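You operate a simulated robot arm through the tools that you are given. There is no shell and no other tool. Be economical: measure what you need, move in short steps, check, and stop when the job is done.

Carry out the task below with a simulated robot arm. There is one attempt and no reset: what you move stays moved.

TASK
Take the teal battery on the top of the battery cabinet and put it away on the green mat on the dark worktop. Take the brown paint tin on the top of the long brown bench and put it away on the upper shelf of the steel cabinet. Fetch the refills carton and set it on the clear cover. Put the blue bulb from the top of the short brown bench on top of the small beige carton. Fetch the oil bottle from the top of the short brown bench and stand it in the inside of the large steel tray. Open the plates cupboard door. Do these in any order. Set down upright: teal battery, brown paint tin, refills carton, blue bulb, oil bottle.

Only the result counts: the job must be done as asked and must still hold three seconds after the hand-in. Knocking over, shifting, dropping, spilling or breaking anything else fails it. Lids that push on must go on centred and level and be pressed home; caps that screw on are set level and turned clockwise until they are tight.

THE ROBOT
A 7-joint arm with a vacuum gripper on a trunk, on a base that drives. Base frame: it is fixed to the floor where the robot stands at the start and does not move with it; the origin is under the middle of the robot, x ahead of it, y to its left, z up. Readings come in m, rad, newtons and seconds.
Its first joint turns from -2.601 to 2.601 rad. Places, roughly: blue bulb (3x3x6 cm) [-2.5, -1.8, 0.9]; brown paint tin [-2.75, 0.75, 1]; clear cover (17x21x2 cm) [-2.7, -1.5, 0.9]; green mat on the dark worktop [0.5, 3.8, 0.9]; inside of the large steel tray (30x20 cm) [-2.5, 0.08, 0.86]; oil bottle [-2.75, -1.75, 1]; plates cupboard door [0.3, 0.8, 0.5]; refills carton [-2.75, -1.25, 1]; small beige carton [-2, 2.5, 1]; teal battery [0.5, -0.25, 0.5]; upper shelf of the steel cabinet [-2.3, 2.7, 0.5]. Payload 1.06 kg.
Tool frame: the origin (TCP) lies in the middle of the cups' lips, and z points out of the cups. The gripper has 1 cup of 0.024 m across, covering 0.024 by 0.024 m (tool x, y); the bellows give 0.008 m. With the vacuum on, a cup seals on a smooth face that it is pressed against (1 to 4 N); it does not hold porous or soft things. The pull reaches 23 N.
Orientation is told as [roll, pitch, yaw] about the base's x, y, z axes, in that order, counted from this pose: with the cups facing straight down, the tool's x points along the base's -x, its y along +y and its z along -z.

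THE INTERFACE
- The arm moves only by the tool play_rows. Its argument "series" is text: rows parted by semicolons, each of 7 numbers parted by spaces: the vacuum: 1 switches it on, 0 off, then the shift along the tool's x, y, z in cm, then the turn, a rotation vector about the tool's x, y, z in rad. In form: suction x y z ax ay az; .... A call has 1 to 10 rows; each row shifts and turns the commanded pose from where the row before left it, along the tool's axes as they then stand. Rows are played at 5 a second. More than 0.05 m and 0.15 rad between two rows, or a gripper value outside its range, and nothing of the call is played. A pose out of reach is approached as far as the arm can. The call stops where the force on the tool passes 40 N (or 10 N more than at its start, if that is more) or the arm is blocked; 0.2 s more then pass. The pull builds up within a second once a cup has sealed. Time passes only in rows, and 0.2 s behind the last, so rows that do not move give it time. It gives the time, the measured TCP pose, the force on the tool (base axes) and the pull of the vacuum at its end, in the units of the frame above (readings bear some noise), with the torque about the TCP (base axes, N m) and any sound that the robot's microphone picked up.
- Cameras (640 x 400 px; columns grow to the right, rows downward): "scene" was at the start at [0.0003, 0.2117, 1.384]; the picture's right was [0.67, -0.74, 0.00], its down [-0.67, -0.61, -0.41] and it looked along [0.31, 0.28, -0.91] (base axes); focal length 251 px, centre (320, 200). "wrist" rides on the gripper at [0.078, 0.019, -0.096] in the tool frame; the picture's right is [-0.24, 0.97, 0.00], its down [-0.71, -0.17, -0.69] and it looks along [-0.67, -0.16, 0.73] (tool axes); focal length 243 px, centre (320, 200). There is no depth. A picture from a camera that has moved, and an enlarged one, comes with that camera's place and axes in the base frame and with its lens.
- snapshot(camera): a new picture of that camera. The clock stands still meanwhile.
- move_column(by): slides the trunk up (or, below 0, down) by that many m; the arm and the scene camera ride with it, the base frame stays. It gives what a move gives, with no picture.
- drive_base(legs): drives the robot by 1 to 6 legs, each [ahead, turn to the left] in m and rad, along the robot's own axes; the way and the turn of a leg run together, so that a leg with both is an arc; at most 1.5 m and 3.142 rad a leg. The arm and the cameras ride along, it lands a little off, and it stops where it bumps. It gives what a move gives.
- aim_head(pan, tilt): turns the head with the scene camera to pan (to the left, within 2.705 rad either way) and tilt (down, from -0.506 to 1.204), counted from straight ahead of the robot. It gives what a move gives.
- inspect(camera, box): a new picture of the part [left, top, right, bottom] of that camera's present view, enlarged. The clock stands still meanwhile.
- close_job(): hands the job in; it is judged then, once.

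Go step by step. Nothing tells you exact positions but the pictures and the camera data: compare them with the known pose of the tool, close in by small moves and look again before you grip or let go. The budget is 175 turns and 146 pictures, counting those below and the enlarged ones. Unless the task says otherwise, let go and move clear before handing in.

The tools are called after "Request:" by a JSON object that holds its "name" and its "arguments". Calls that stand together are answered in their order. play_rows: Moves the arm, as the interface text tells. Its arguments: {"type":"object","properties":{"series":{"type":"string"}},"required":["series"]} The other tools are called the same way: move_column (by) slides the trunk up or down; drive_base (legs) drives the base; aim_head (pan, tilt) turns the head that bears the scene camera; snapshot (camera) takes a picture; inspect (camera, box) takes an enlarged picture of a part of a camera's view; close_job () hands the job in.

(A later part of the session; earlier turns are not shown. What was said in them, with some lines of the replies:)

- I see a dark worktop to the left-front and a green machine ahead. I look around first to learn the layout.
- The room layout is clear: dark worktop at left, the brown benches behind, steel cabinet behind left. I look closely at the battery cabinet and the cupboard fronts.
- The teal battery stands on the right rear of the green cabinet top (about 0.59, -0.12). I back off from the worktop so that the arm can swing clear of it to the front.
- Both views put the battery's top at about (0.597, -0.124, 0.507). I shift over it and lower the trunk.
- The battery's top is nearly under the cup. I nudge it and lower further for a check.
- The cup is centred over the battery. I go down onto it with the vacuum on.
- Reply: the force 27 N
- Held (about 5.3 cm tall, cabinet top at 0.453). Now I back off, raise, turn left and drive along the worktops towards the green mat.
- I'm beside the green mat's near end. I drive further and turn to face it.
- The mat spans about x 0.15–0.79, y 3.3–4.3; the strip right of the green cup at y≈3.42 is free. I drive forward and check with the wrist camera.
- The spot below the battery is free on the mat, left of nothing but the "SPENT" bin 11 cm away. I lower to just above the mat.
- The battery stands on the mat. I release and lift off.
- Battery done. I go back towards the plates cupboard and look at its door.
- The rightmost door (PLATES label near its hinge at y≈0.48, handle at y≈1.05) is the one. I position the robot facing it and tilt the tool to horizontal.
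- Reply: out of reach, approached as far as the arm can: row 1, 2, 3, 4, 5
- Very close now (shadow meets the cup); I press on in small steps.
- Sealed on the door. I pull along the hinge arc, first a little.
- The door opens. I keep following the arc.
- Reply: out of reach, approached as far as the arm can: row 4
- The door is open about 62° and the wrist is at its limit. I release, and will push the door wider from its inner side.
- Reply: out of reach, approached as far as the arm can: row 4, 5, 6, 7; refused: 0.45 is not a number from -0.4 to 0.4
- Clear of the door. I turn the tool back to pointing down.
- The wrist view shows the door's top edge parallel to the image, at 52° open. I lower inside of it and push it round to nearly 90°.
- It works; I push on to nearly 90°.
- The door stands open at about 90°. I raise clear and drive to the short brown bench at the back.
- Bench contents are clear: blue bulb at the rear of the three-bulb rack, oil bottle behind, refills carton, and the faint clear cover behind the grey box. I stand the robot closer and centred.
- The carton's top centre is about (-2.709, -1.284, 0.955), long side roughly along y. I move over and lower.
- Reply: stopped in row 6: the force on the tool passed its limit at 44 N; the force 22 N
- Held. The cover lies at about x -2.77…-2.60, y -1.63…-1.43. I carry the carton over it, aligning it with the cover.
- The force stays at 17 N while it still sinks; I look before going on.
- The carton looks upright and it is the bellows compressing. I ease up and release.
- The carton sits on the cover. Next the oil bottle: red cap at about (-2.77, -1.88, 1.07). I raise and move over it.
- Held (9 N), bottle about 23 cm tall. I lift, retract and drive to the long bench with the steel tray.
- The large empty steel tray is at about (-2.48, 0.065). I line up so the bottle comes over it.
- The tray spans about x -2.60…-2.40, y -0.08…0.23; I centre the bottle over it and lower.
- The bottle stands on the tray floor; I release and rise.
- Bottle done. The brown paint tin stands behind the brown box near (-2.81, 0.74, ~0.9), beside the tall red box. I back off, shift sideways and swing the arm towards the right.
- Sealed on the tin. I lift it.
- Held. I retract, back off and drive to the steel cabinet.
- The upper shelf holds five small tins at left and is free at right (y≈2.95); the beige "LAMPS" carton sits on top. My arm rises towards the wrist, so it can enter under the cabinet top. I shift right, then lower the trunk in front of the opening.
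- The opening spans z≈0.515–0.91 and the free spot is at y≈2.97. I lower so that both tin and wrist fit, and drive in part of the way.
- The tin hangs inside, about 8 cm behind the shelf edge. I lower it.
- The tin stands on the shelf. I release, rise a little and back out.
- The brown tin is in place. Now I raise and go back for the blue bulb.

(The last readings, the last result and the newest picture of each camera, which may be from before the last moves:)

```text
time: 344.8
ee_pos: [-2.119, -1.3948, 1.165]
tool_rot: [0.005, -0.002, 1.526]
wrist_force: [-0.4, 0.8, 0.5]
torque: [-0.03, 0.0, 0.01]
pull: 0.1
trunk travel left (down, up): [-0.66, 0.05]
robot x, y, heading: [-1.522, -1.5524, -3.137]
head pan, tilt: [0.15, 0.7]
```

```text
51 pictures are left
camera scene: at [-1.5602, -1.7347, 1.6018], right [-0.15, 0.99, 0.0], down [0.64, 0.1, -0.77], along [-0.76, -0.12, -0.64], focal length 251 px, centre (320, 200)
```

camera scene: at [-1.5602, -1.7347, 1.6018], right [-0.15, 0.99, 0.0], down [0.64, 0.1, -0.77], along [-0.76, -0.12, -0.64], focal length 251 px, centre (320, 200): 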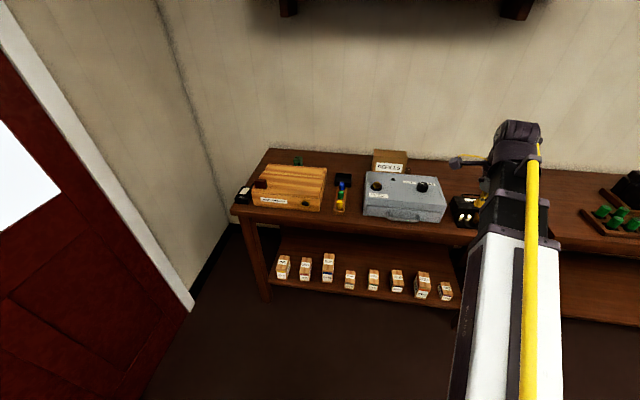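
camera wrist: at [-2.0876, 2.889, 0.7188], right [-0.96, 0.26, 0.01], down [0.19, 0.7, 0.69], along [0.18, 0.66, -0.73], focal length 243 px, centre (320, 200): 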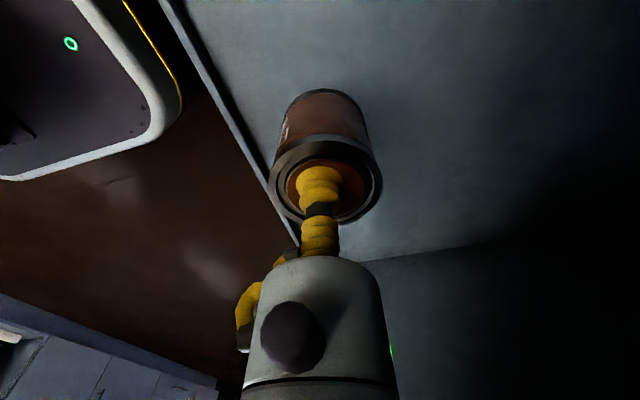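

Request:
{"name": "drive_base", "arguments": {"legs": [[0.33, 0]]}}

Request:
{"name": "play_rows", "arguments": {"series": "0 4.57 0.17 0 0 0 0;0 4.57 0.17 0 0 0 0;0 4.57 0.17 0 0 0 0;0 4.57 0.17 0 0 0 0;0 4.57 0.17 0 0 0 0;0 4.57 0.17 0 0 0 0;0 4.57 0.17 0 0 0 0;0 4.0 0.17 0 0 0 0"}}

Request:
{"name": "snapshot", "arguments": {"camera": "wrist"}}

Request:
{"name": "snapshot", "arguments": {"camera": "scene"}}

```text
time: 346.9
ee_pos: [-2.4486, -1.3985, 1.1657]
tool_rot: [0.006, -0.003, 1.525]
wrist_force: [-0.4, 0.7, 0.6]
torque: [-0.01, 0.01, 0.01]
pull: 0.0
trunk travel left (down, up): [-0.66, 0.05]
robot x, y, heading: [-1.8522, -1.5555, -3.139]
head pan, tilt: [0.15, 0.7]
```

```text
time: 348.8
ee_pos: [-2.4775, -1.7578, 1.1663]
tool_rot: [0.005, -0.003, 1.526]
wrist_force: [-0.1, 0.0, 0.1]
torque: [-0.01, 0.01, 0.01]
pull: 0.0
trunk travel left (down, up): [-0.66, 0.05]
robot x, y, heading: [-1.8538, -1.5559, -3.136]
head pan, tilt: [0.15, 0.7]
```

```text
50 pictures are left
camera wrist: at [-2.4997, -1.8348, 1.2613], right [-0.96, 0.28, 0.01], down [0.21, 0.7, 0.69], along [0.19, 0.66, -0.73], focal length 243 px, centre (320, 200)
```

wrist: 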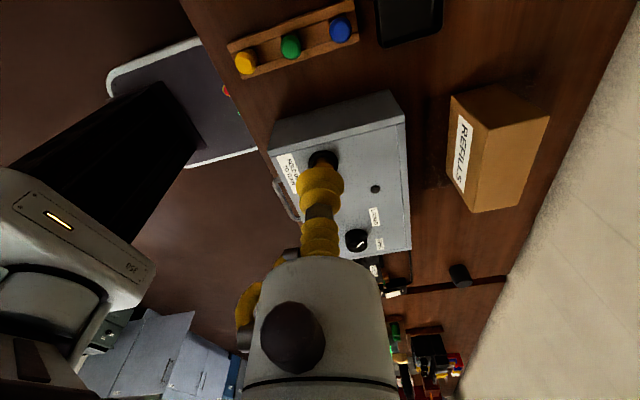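

```text
49 pictures are left
camera scene: at [-1.8888, -1.7362, 1.6017], right [-0.15, 0.99, 0.0], down [0.64, 0.1, -0.76], along [-0.76, -0.12, -0.64], focal length 251 px, centre (320, 200)
```

scene: 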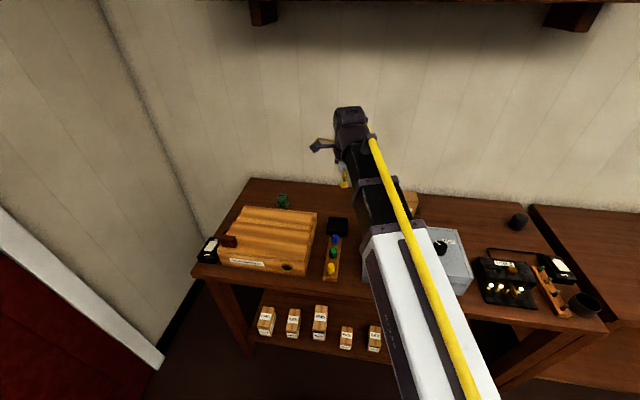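

The blue bulb's top is at about (-2.513, -1.778, 0.90). I move over and lower.

Request:
{"name": "play_rows", "arguments": {"series": "0 2.1 3.4 0 0 0 0;0 0 0 4.5 0 0 0;0 0 0 4.5 0 0 0;0 0 0 4.5 0 0 0;0 0 0 3 0 0 0;0 0 0 0 0 0 0"}}

Request:
{"name": "inspect", "arguments": {"camera": "wrist", "box": [220, 20, 420, 200]}}

```text
time: 350.1
ee_pos: [-2.5117, -1.775, 1.0001]
tool_rot: [0.006, -0.002, 1.526]
wrist_force: [-0.4, 0.7, -0.5]
torque: [0.0, 0.02, -0.02]
pull: 0.0
trunk travel left (down, up): [-0.66, 0.05]
robot x, y, heading: [-1.8522, -1.5552, -3.134]
head pan, tilt: [0.15, 0.7]
```

```text
2.22 times, centred on (320, 110) of wrist
camera zoom: at [-2.535, -1.8518, 1.096], right [-0.96, 0.28, 0.01], down [0.21, 0.7, 0.69], along [0.19, 0.66, -0.73], focal length 539 px, centre (320, 400)
```

zoom: 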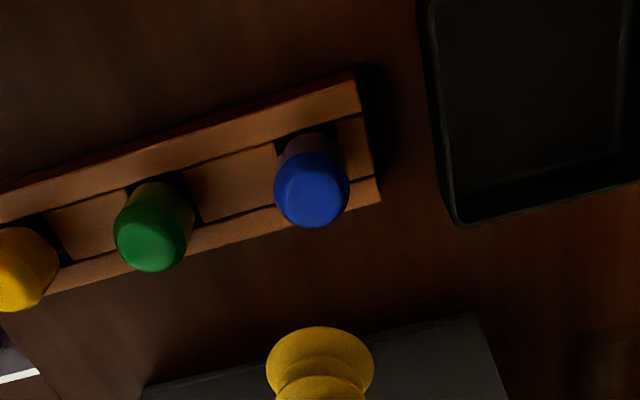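

Request:
{"name": "play_rows", "arguments": {"series": "0 0 -0.25 4 0 0 0;0 0 0 3 0 0 0;0 0 0 0 0 0 0"}}

Request:
{"name": "inspect", "arguments": {"camera": "wrist", "box": [240, 80, 400, 220]}}

```text
time: 350.9
ee_pos: [-2.5112, -1.7752, 0.9291]
tool_rot: [0.006, -0.001, 1.527]
wrist_force: [-0.8, 0.5, 0.1]
torque: [0.02, 0.02, 0.01]
pull: 0.0
trunk travel left (down, up): [-0.66, 0.05]
robot x, y, heading: [-1.8533, -1.5577, -3.139]
head pan, tilt: [0.15, 0.7]
```

```text
2.86 times, centred on (320, 150) of wrist
camera zoom: at [-2.5331, -1.8528, 1.0258], right [-0.96, 0.28, 0.01], down [0.21, 0.7, 0.69], along [0.19, 0.66, -0.73], focal length 693 px, centre (320, 343)
```

zoom: 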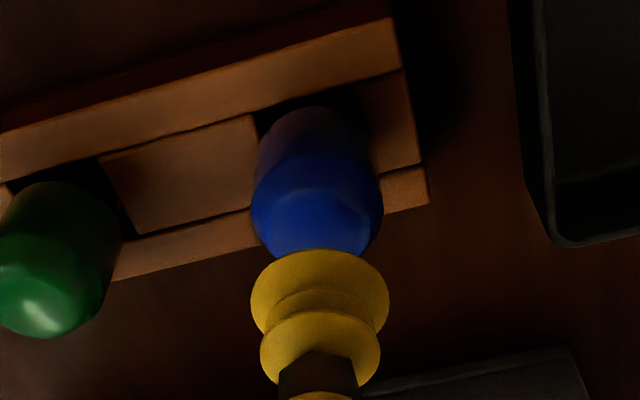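

Request:
{"name": "play_rows", "arguments": {"series": "1 0 -0.1 1.5 0 0 0;1 0 0 0.6 0 0 0;1 0 0 0.4 0 0 0;1 0 0 0 0 0 0;1 0 0 0 0 0 0"}}

```text
time: 352.1
ee_pos: [-2.5107, -1.7755, 0.9056]
tool_rot: [0.006, -0.002, 1.525]
wrist_force: [-1.1, -0.9, 14.2]
torque: [-0.02, 0.05, 0.01]
pull: 22.6
trunk travel left (down, up): [-0.66, 0.05]
robot x, y, heading: [-1.851, -1.555, -3.142]
head pan, tilt: [0.15, 0.7]
```

Sealed on the bulb. I lift it straight out.

Request:
{"name": "play_rows", "arguments": {"series": "1 0 0 -0.5 0 0 0;1 0 0 -1 0 0 0;1 0 0 -2 0 0 0;1 0 0 -4 0 0 0;1 0 0 -4.5 0 0 0;1 0 0 -4.5 0 0 0;1 0 0 -4.5 0 0 0;1 0 0 -4 0 0 0;1 0 0 0 0 0 0"}}

Request:
{"name": "snapshot", "arguments": {"camera": "wrist"}}

```text
time: 354.1
ee_pos: [-2.5087, -1.7765, 1.1549]
tool_rot: [0.005, -0.002, 1.525]
wrist_force: [-0.3, 0.4, -1.0]
torque: [0.01, -0.02, 0.01]
pull: 22.9
trunk travel left (down, up): [-0.66, 0.05]
robot x, y, heading: [-1.8529, -1.5501, -3.134]
head pan, tilt: [0.15, 0.7]
```

```text
46 pictures are left
camera wrist: at [-2.5319, -1.8539, 1.2511], right [-0.96, 0.28, 0.01], down [0.21, 0.7, 0.69], along [0.19, 0.66, -0.73], focal length 243 px, centre (320, 200)
```

wrist: 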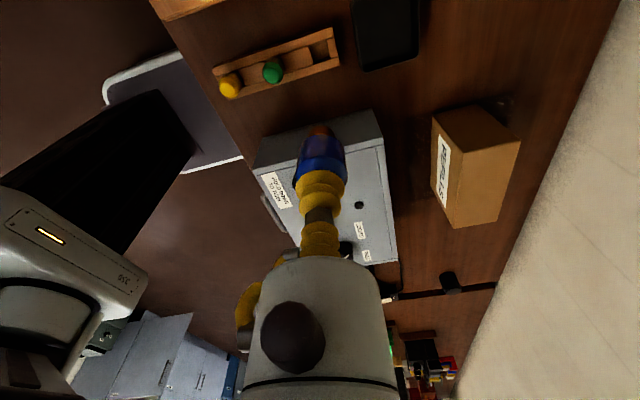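

Bulb held. I drive to the steel cabinet with it.

Request:
{"name": "drive_base", "arguments": {"legs": [[-0.8, 0], [0, -1.571], [1.45, 0], [1.45, 0], [1.44, 0], [0, 1.571]]}}

Request:
{"name": "play_rows", "arguments": {"series": "1 0 0 0 0 0 0.14;1 0 0 0 0 0 0.14;1 0 0 0 0 0 0.14;1 0 0 0 0 0 0.14;1 0 0 0 0 0 0.14;1 0 0 0 0 0 0.14;1 0 0 0 0 0 0.14;1 0 0 0 0 0 0.14;1 0 0 0 0 0 0.14;1 0 0 0 0 0 0.14"}}

Request:
{"name": "aim_head", "arguments": {"pan": 0.2, "tilt": 0.55}}

Request:
{"name": "snapshot", "arguments": {"camera": "scene"}}

```text
time: 386.5
ee_pos: [-1.7172, 2.5574, 1.1536]
tool_rot: [0.007, -0.001, 1.533]
wrist_force: [0.8, 0.2, -1.0]
torque: [0.02, 0.02, -0.01]
pull: 23.0
trunk travel left (down, up): [-0.66, 0.05]
robot x, y, heading: [-1.0622, 2.7863, -3.13]
head pan, tilt: [0.15, 0.7]
```

```text
time: 388.7
ee_pos: [-1.7185, 2.56, 1.1558]
tool_rot: [0.005, 0.003, 0.487]
wrist_force: [-1.3, -0.2, -0.8]
torque: [-0.02, 0.02, -0.05]
pull: 23.0
out of reach, approached as far as the arm can: row 8, 9, 10
trunk travel left (down, up): [-0.66, 0.05]
robot x, y, heading: [-1.0623, 2.7886, -3.134]
head pan, tilt: [0.15, 0.7]
```

```text
time: 389.4
ee_pos: [-1.718, 2.559, 1.1543]
tool_rot: [0.002, 0.005, 0.49]
wrist_force: [0.5, 0.3, -0.6]
torque: [0.02, -0.02, 0.0]
pull: 23.1
trunk travel left (down, up): [-0.66, 0.05]
robot x, y, heading: [-1.0621, 2.7844, -3.131]
head pan, tilt: [0.201, 0.55]
```

```text
45 pictures are left
camera scene: at [-1.1008, 2.5988, 1.6148], right [-0.21, 0.98, 0.0], down [0.51, 0.11, -0.85], along [-0.83, -0.18, -0.52], focal length 251 px, centre (320, 200)
```

scene: 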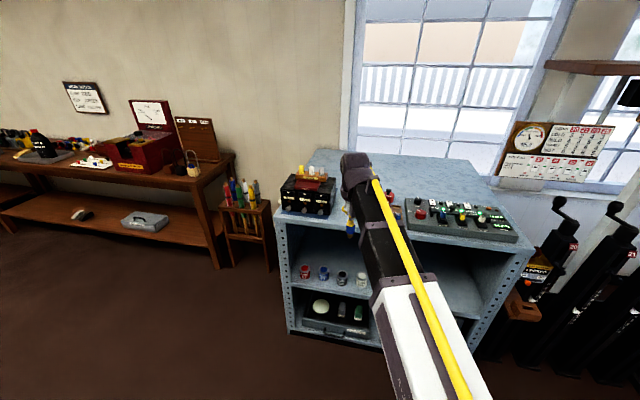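

Request:
{"name": "drive_base", "arguments": {"legs": [[0.27, 0]]}}

Request:
{"name": "snapshot", "arguments": {"camera": "wrist"}}

Request:
{"name": "snapshot", "arguments": {"camera": "scene"}}

```text
time: 391.3
ee_pos: [-1.9887, 2.5557, 1.1549]
tool_rot: [0.003, 0.001, 0.49]
wrist_force: [-0.1, 0.3, -1.5]
torque: [-0.01, 0.01, -0.01]
pull: 23.1
trunk travel left (down, up): [-0.66, 0.05]
robot x, y, heading: [-1.3335, 2.7834, -3.127]
head pan, tilt: [0.201, 0.55]
```

```text
44 pictures are left
camera wrist: at [-2.0666, 2.5348, 1.2511], right [-0.25, 0.97, 0.0], down [0.71, 0.18, 0.68], along [0.66, 0.17, -0.73], focal length 243 px, centre (320, 200)
```

wrist: 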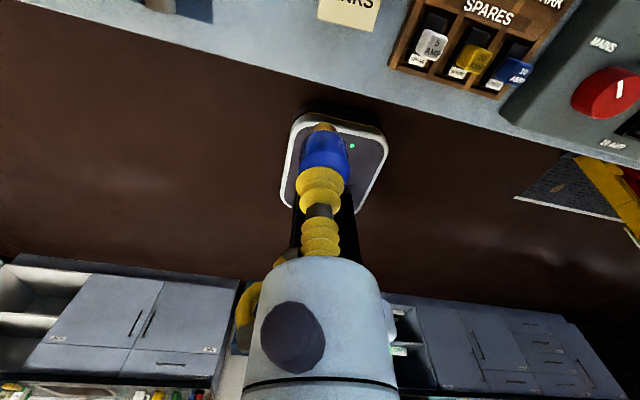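

```text
43 pictures are left
camera scene: at [-1.3718, 2.5954, 1.6149], right [-0.21, 0.98, 0.0], down [0.51, 0.11, -0.85], along [-0.83, -0.18, -0.52], focal length 251 px, centre (320, 200)
```

scene: 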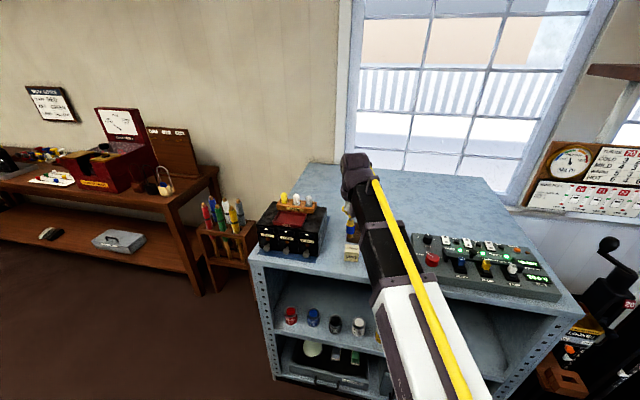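

Request:
{"name": "drive_base", "arguments": {"legs": [[0.07, 0]]}}

Request:
{"name": "inspect", "arguments": {"camera": "scene", "box": [300, 170, 420, 290]}}

Request:
{"name": "snapshot", "arguments": {"camera": "wrist"}}

```text
time: 392.3
ee_pos: [-2.0589, 2.5531, 1.1546]
tool_rot: [0.003, 0.004, 0.491]
wrist_force: [-0.3, -0.2, -1.3]
torque: [0.0, -0.02, -0.01]
pull: 22.5
trunk travel left (down, up): [-0.66, 0.05]
robot x, y, heading: [-1.4071, 2.7826, -3.131]
head pan, tilt: [0.201, 0.55]
```

```text
3.33 times, centred on (360, 230) of scene
camera zoom: at [-1.4422, 2.5945, 1.6148], right [-0.21, 0.98, 0.0], down [0.51, 0.11, -0.85], along [-0.83, -0.18, -0.52], focal length 836 px, centre (187, 100)
```

zoom: 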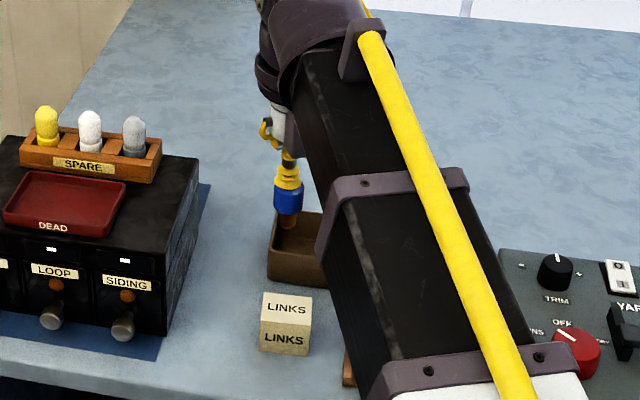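

```text
41 pictures are left
camera wrist: at [-2.137, 2.5342, 1.2509], right [-0.25, 0.97, 0.0], down [0.71, 0.18, 0.68], along [0.66, 0.17, -0.73], focal length 243 px, centre (320, 200)
```

wrist: 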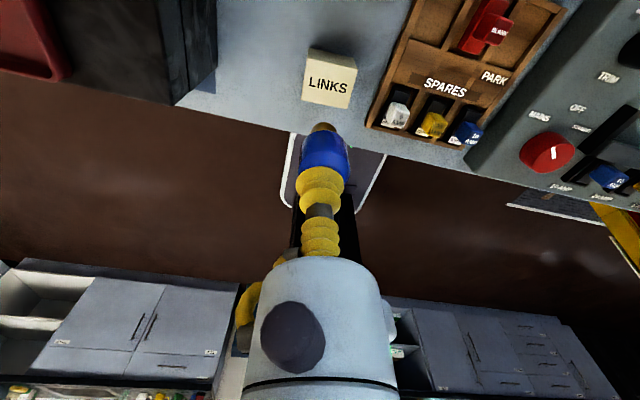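

The small beige "LINKS" carton's top centre comes out at (-2.060, 2.564, 0.994). I centre the bulb over it and lower.

Request:
{"name": "play_rows", "arguments": {"series": "1 -0.43 1.0 0 0 0 0;1 0 0 4 0 0 0;1 0 0 1 0 0 0;1 0 0 0 0 0 0"}}

Request:
{"name": "inspect", "arguments": {"camera": "wrist", "box": [240, 50, 400, 210]}}

Request:
{"name": "inspect", "arguments": {"camera": "scene", "box": [300, 190, 400, 290]}}

```text
time: 393.3
ee_pos: [-2.0612, 2.5652, 1.1053]
tool_rot: [0.004, 0.005, 0.49]
wrist_force: [-0.6, -0.1, 0.0]
torque: [0.0, 0.0, -0.01]
pull: 23.0
trunk travel left (down, up): [-0.66, 0.05]
robot x, y, heading: [-1.406, 2.7812, -3.128]
head pan, tilt: [0.201, 0.55]
```

```text
2.50 times, centred on (320, 130) of wrist
camera zoom: at [-2.1378, 2.5455, 1.2011], right [-0.25, 0.97, 0.0], down [0.71, 0.18, 0.68], along [0.66, 0.17, -0.73], focal length 606 px, centre (320, 375)
```

zoom: 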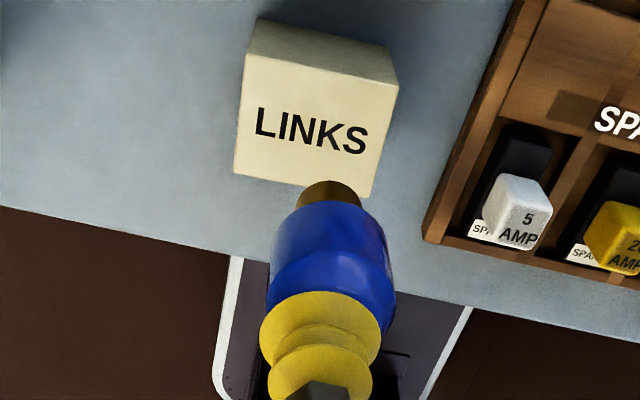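

```text
4.00 times, centred on (350, 240) of scene
camera zoom: at [-1.4416, 2.5946, 1.6149], right [-0.21, 0.98, 0.0], down [0.51, 0.11, -0.85], along [-0.83, -0.18, -0.52], focal length 1004 px, centre (200, 40)
```

zoom: 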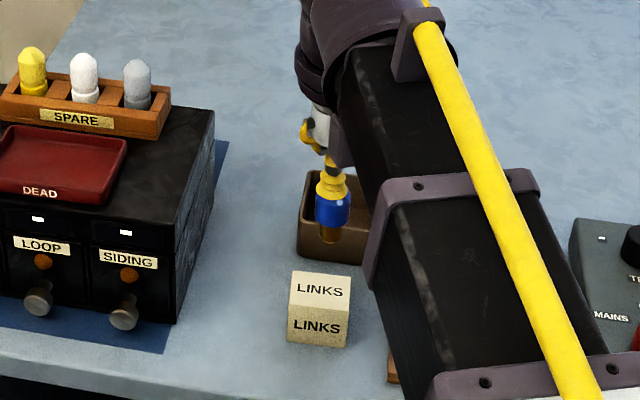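

Request:
{"name": "play_rows", "arguments": {"series": "1 -0.15 -0.55 0 0 0 0;1 0 0 2.5 0 0 0;1 0 0 1 0 0 0;1 0 0 0 0 0 0"}}

Request:
{"name": "inspect", "arguments": {"camera": "wrist", "box": [240, 70, 400, 210]}}

Request:
{"name": "inspect", "arguments": {"camera": "scene", "box": [300, 190, 400, 290]}}

```text
time: 394.3
ee_pos: [-2.0566, 2.5605, 1.0703]
tool_rot: [0.007, 0.005, 0.491]
wrist_force: [0.2, 0.5, -1.3]
torque: [0.01, 0.0, -0.02]
pull: 23.0
trunk travel left (down, up): [-0.66, 0.05]
robot x, y, heading: [-1.3988, 2.7795, -3.128]
head pan, tilt: [0.201, 0.55]
```

```text
2.86 times, centred on (320, 140) of wrist
camera zoom: at [-2.1342, 2.5407, 1.166], right [-0.25, 0.97, 0.0], down [0.71, 0.18, 0.68], along [0.66, 0.17, -0.73], focal length 693 px, centre (320, 371)
```

zoom: 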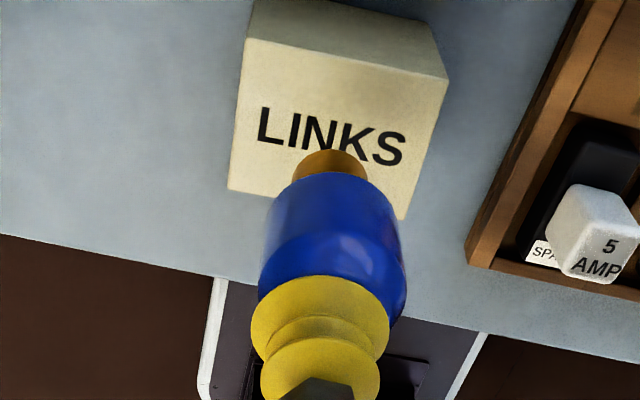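

```text
4.00 times, centred on (350, 240) of scene
camera zoom: at [-1.4417, 2.5946, 1.6149], right [-0.21, 0.98, 0.0], down [0.51, 0.11, -0.85], along [-0.83, -0.18, -0.52], focal length 1004 px, centre (200, 40)
```

zoom: 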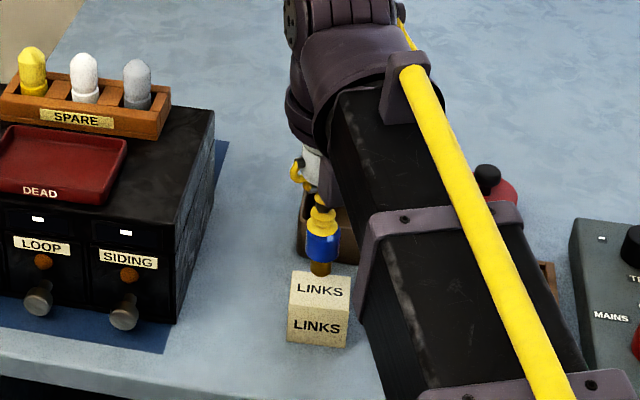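

Well aligned in both views. I lower in small steps to contact.

Request:
{"name": "play_rows", "arguments": {"series": "1 0 0 0.6 0 0 0;1 0 0 0.3 0 0 0;1 0 0 0 0 0 0"}}

Request:
{"name": "play_rows", "arguments": {"series": "1 0 0 0.3 0 0 0;1 0 0 0 0 0 0"}}

```text
time: 395.1
ee_pos: [-2.0564, 2.561, 1.0609]
tool_rot: [0.004, 0.004, 0.491]
wrist_force: [0.2, -0.3, -0.8]
torque: [0.02, 0.02, 0.0]
pull: 23.1
trunk travel left (down, up): [-0.66, 0.05]
robot x, y, heading: [-1.4016, 2.7813, -3.13]
head pan, tilt: [0.201, 0.55]
```

```text
time: 395.7
ee_pos: [-2.0562, 2.5618, 1.0576]
tool_rot: [0.005, 0.004, 0.49]
wrist_force: [0.0, 0.8, -1.3]
torque: [-0.03, 0.0, -0.01]
pull: 22.3
trunk travel left (down, up): [-0.66, 0.05]
robot x, y, heading: [-1.4011, 2.7834, -3.127]
head pan, tilt: [0.201, 0.55]
```

Request:
{"name": "play_rows", "arguments": {"series": "1 0 0 0.3 0 0 0;1 0 0 0 0 0 0"}}

```text
time: 396.3
ee_pos: [-2.0558, 2.5615, 1.0546]
tool_rot: [0.006, 0.003, 0.491]
wrist_force: [-0.9, -0.9, 0.3]
torque: [0.02, -0.02, 0.0]
pull: 22.7
trunk travel left (down, up): [-0.66, 0.05]
robot x, y, heading: [-1.3987, 2.7837, -3.129]
head pan, tilt: [0.201, 0.55]
```

Request:
{"name": "play_rows", "arguments": {"series": "1 0 0 0.2 0 0 0;1 0 0 0 0 0 0"}}

Request:
{"name": "inspect", "arguments": {"camera": "scene", "box": [300, 190, 400, 290]}}

```text
time: 396.9
ee_pos: [-2.0565, 2.5608, 1.0529]
tool_rot: [0.007, 0.003, 0.491]
wrist_force: [0.1, -0.2, 0.0]
torque: [0.02, 0.01, 0.02]
pull: 22.5
trunk travel left (down, up): [-0.66, 0.05]
robot x, y, heading: [-1.405, 2.7794, -3.127]
head pan, tilt: [0.201, 0.55]
```

```text
4.00 times, centred on (350, 240) of scene
camera zoom: at [-1.4417, 2.5946, 1.6149], right [-0.21, 0.98, 0.0], down [0.51, 0.11, -0.85], along [-0.83, -0.18, -0.52], focal length 1004 px, centre (200, 40)
```

zoom: 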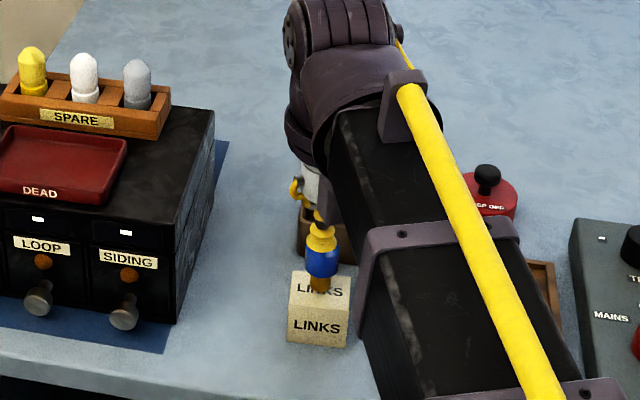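

Request:
{"name": "play_rows", "arguments": {"series": "1 0 0 0.2 0 0 0;1 0 0 0 0 0 0"}}

```text
time: 397.5
ee_pos: [-2.0565, 2.5605, 1.0498]
tool_rot: [0.006, 0.003, 0.491]
wrist_force: [0.6, -0.6, -1.5]
torque: [-0.04, 0.0, -0.01]
pull: 22.9
trunk travel left (down, up): [-0.66, 0.05]
robot x, y, heading: [-1.4007, 2.7802, -3.131]
head pan, tilt: [0.201, 0.55]
```

Request:
{"name": "play_rows", "arguments": {"series": "1 0 0 0.2 0 0 0;1 0 0 0 0 0 0"}}

```text
time: 398.1
ee_pos: [-2.0562, 2.5605, 1.0487]
tool_rot: [0.005, 0.002, 0.49]
wrist_force: [-0.5, 1.1, 2.6]
torque: [0.01, 0.01, 0.0]
pull: 22.8
trunk travel left (down, up): [-0.66, 0.05]
robot x, y, heading: [-1.402, 2.7814, -3.13]
head pan, tilt: [0.201, 0.55]
```

Contact at 2–3 N. I release and rise slowly.

Request:
{"name": "play_rows", "arguments": {"series": "1 0 0 0 0 0 0;0 0 0 0 0 0 0;0 0 0 0 0 0 0;0 0 0 0 0 0 0;0 0 0 0 0 0 0;0 0 0 -0.5 0 0 0;0 0 0 -1 0 0 0;0 0 0 -3 0 0 0;0 0 0 -5 0 0 0;0 0 0 -4 0 0 0"}}

Request:
{"name": "inspect", "arguments": {"camera": "scene", "box": [300, 190, 400, 290]}}

Request:
{"name": "snapshot", "arguments": {"camera": "wrist"}}

```text
time: 400.3
ee_pos: [-2.0549, 2.5617, 1.1834]
tool_rot: [0.003, 0.002, 0.491]
wrist_force: [0.2, 0.5, 0.3]
torque: [-0.01, 0.0, -0.01]
pull: 0.0
trunk travel left (down, up): [-0.66, 0.05]
robot x, y, heading: [-1.4014, 2.7791, -3.13]
head pan, tilt: [0.201, 0.55]
```

```text
4.00 times, centred on (350, 240) of scene
camera zoom: at [-1.4416, 2.5946, 1.6148], right [-0.21, 0.98, 0.0], down [0.51, 0.11, -0.85], along [-0.83, -0.18, -0.52], focal length 1004 px, centre (200, 40)
```

zoom: 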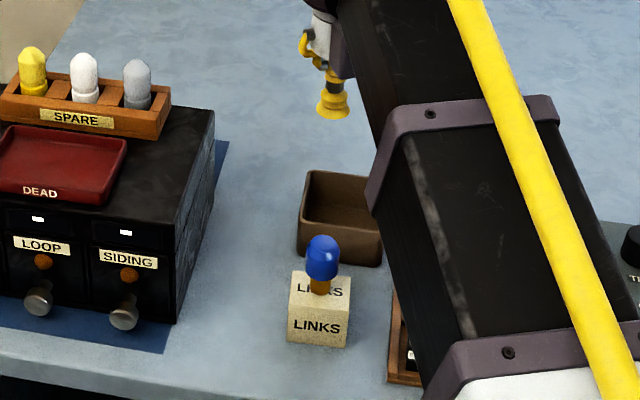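

```text
34 pictures are left
camera wrist: at [-2.1324, 2.5415, 1.2809], right [-0.25, 0.97, 0.0], down [0.71, 0.18, 0.68], along [0.66, 0.17, -0.73], focal length 243 px, centre (320, 200)
```

wrist: 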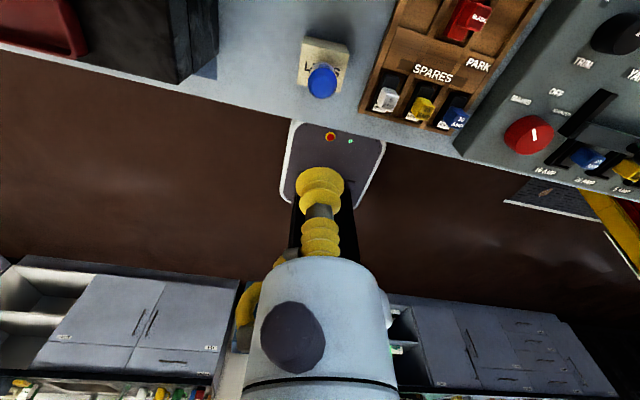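

The bulb stands upright on the carton. I back off and check that the plates door is still open.

Request:
{"name": "drive_base", "arguments": {"legs": [[-0.5, 0]]}}

Request:
{"name": "aim_head", "arguments": {"pan": 2.3, "tilt": 0.45}}

Request:
{"name": "snapshot", "arguments": {"camera": "scene"}}

Request:
{"name": "aim_head", "arguments": {"pan": 0.3, "tilt": 0.45}}

Request:
{"name": "snapshot", "arguments": {"camera": "scene"}}

```text
time: 403.3
ee_pos: [-1.5516, 2.5666, 1.1836]
tool_rot: [0.007, 0.004, 0.493]
wrist_force: [0.1, -0.5, 0.2]
torque: [0.0, 0.01, 0.01]
pull: 0.0
trunk travel left (down, up): [-0.66, 0.05]
robot x, y, heading: [-0.8989, 2.7885, -3.124]
head pan, tilt: [0.201, 0.55]
```

```text
time: 405.3
ee_pos: [-1.5503, 2.5663, 1.1833]
tool_rot: [0.006, 0.004, 0.492]
wrist_force: [0.0, -0.5, -0.6]
torque: [0.0, 0.0, 0.0]
pull: 0.0
trunk travel left (down, up): [-0.66, 0.05]
robot x, y, heading: [-0.8964, 2.7847, -3.132]
head pan, tilt: [2.3, 0.45]
```

```text
33 pictures are left
camera scene: at [-0.7883, 2.5532, 1.6239], right [-0.74, -0.68, 0.0], down [-0.29, 0.32, -0.9], along [0.61, -0.66, -0.44], focal length 251 px, centre (320, 200)
```

scene: 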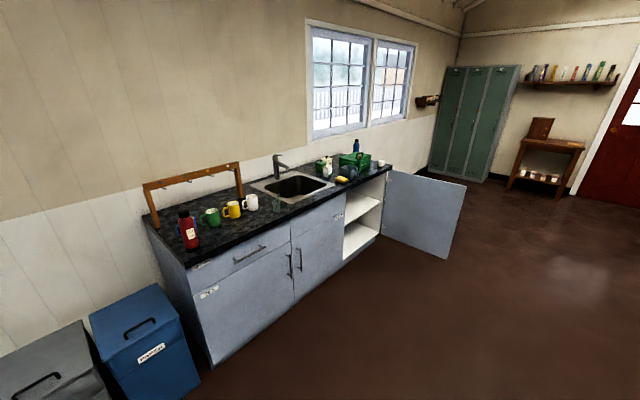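

```text
time: 407.2
ee_pos: [-1.5511, 2.5668, 1.1836]
tool_rot: [0.003, 0.002, 0.493]
wrist_force: [-0.4, -0.8, 0.1]
torque: [-0.02, 0.0, 0.03]
pull: 0.0
trunk travel left (down, up): [-0.66, 0.05]
robot x, y, heading: [-0.8987, 2.7878, -3.12]
head pan, tilt: [0.3, 0.45]
```

```text
32 pictures are left
camera scene: at [-0.9379, 2.5922, 1.6239], right [-0.31, 0.95, 0.0], down [0.41, 0.14, -0.9], along [-0.86, -0.28, -0.44], focal length 251 px, centre (320, 200)
```

scene: 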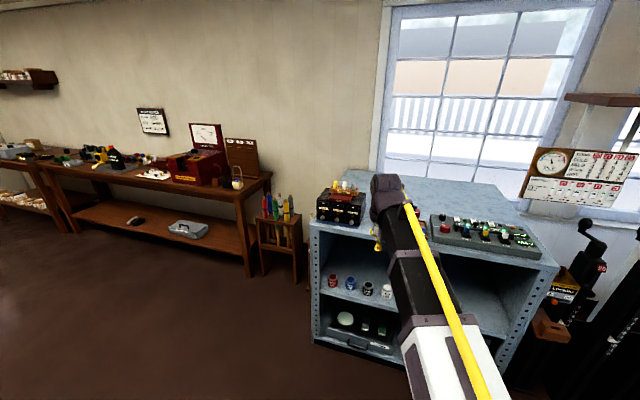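

The door is wide open and all five items are set down upright, with the arm clear, so I hand in.

Request:
{"name": "close_job", "arguments": {}}

```text
The job is handed in.
```

I finished all six parts of the job and handed it in; nothing else appeared knocked or shifted. I don't have the verdict yet.

- **Teal battery:** it stands upright on the green mat, clear of the "SPENT" bin.
- **Brown paint tin:** it stands on the upper shelf of the steel cabinet, to the right of the other tins.
- **Refills carton:** it sits on the clear cover behind the grey box. I pressed it down at about 17 N before letting go, and saw no damage to the cover.
- **Blue bulb:** it stands upright on the small beige carton on the steel cabinet, the one labelled "LINKS".
- **Oil bottle:** it stands inside the large steel tray.
- **Plates cupboard door:** it is open to about 90° and was still open when I checked before handing in.
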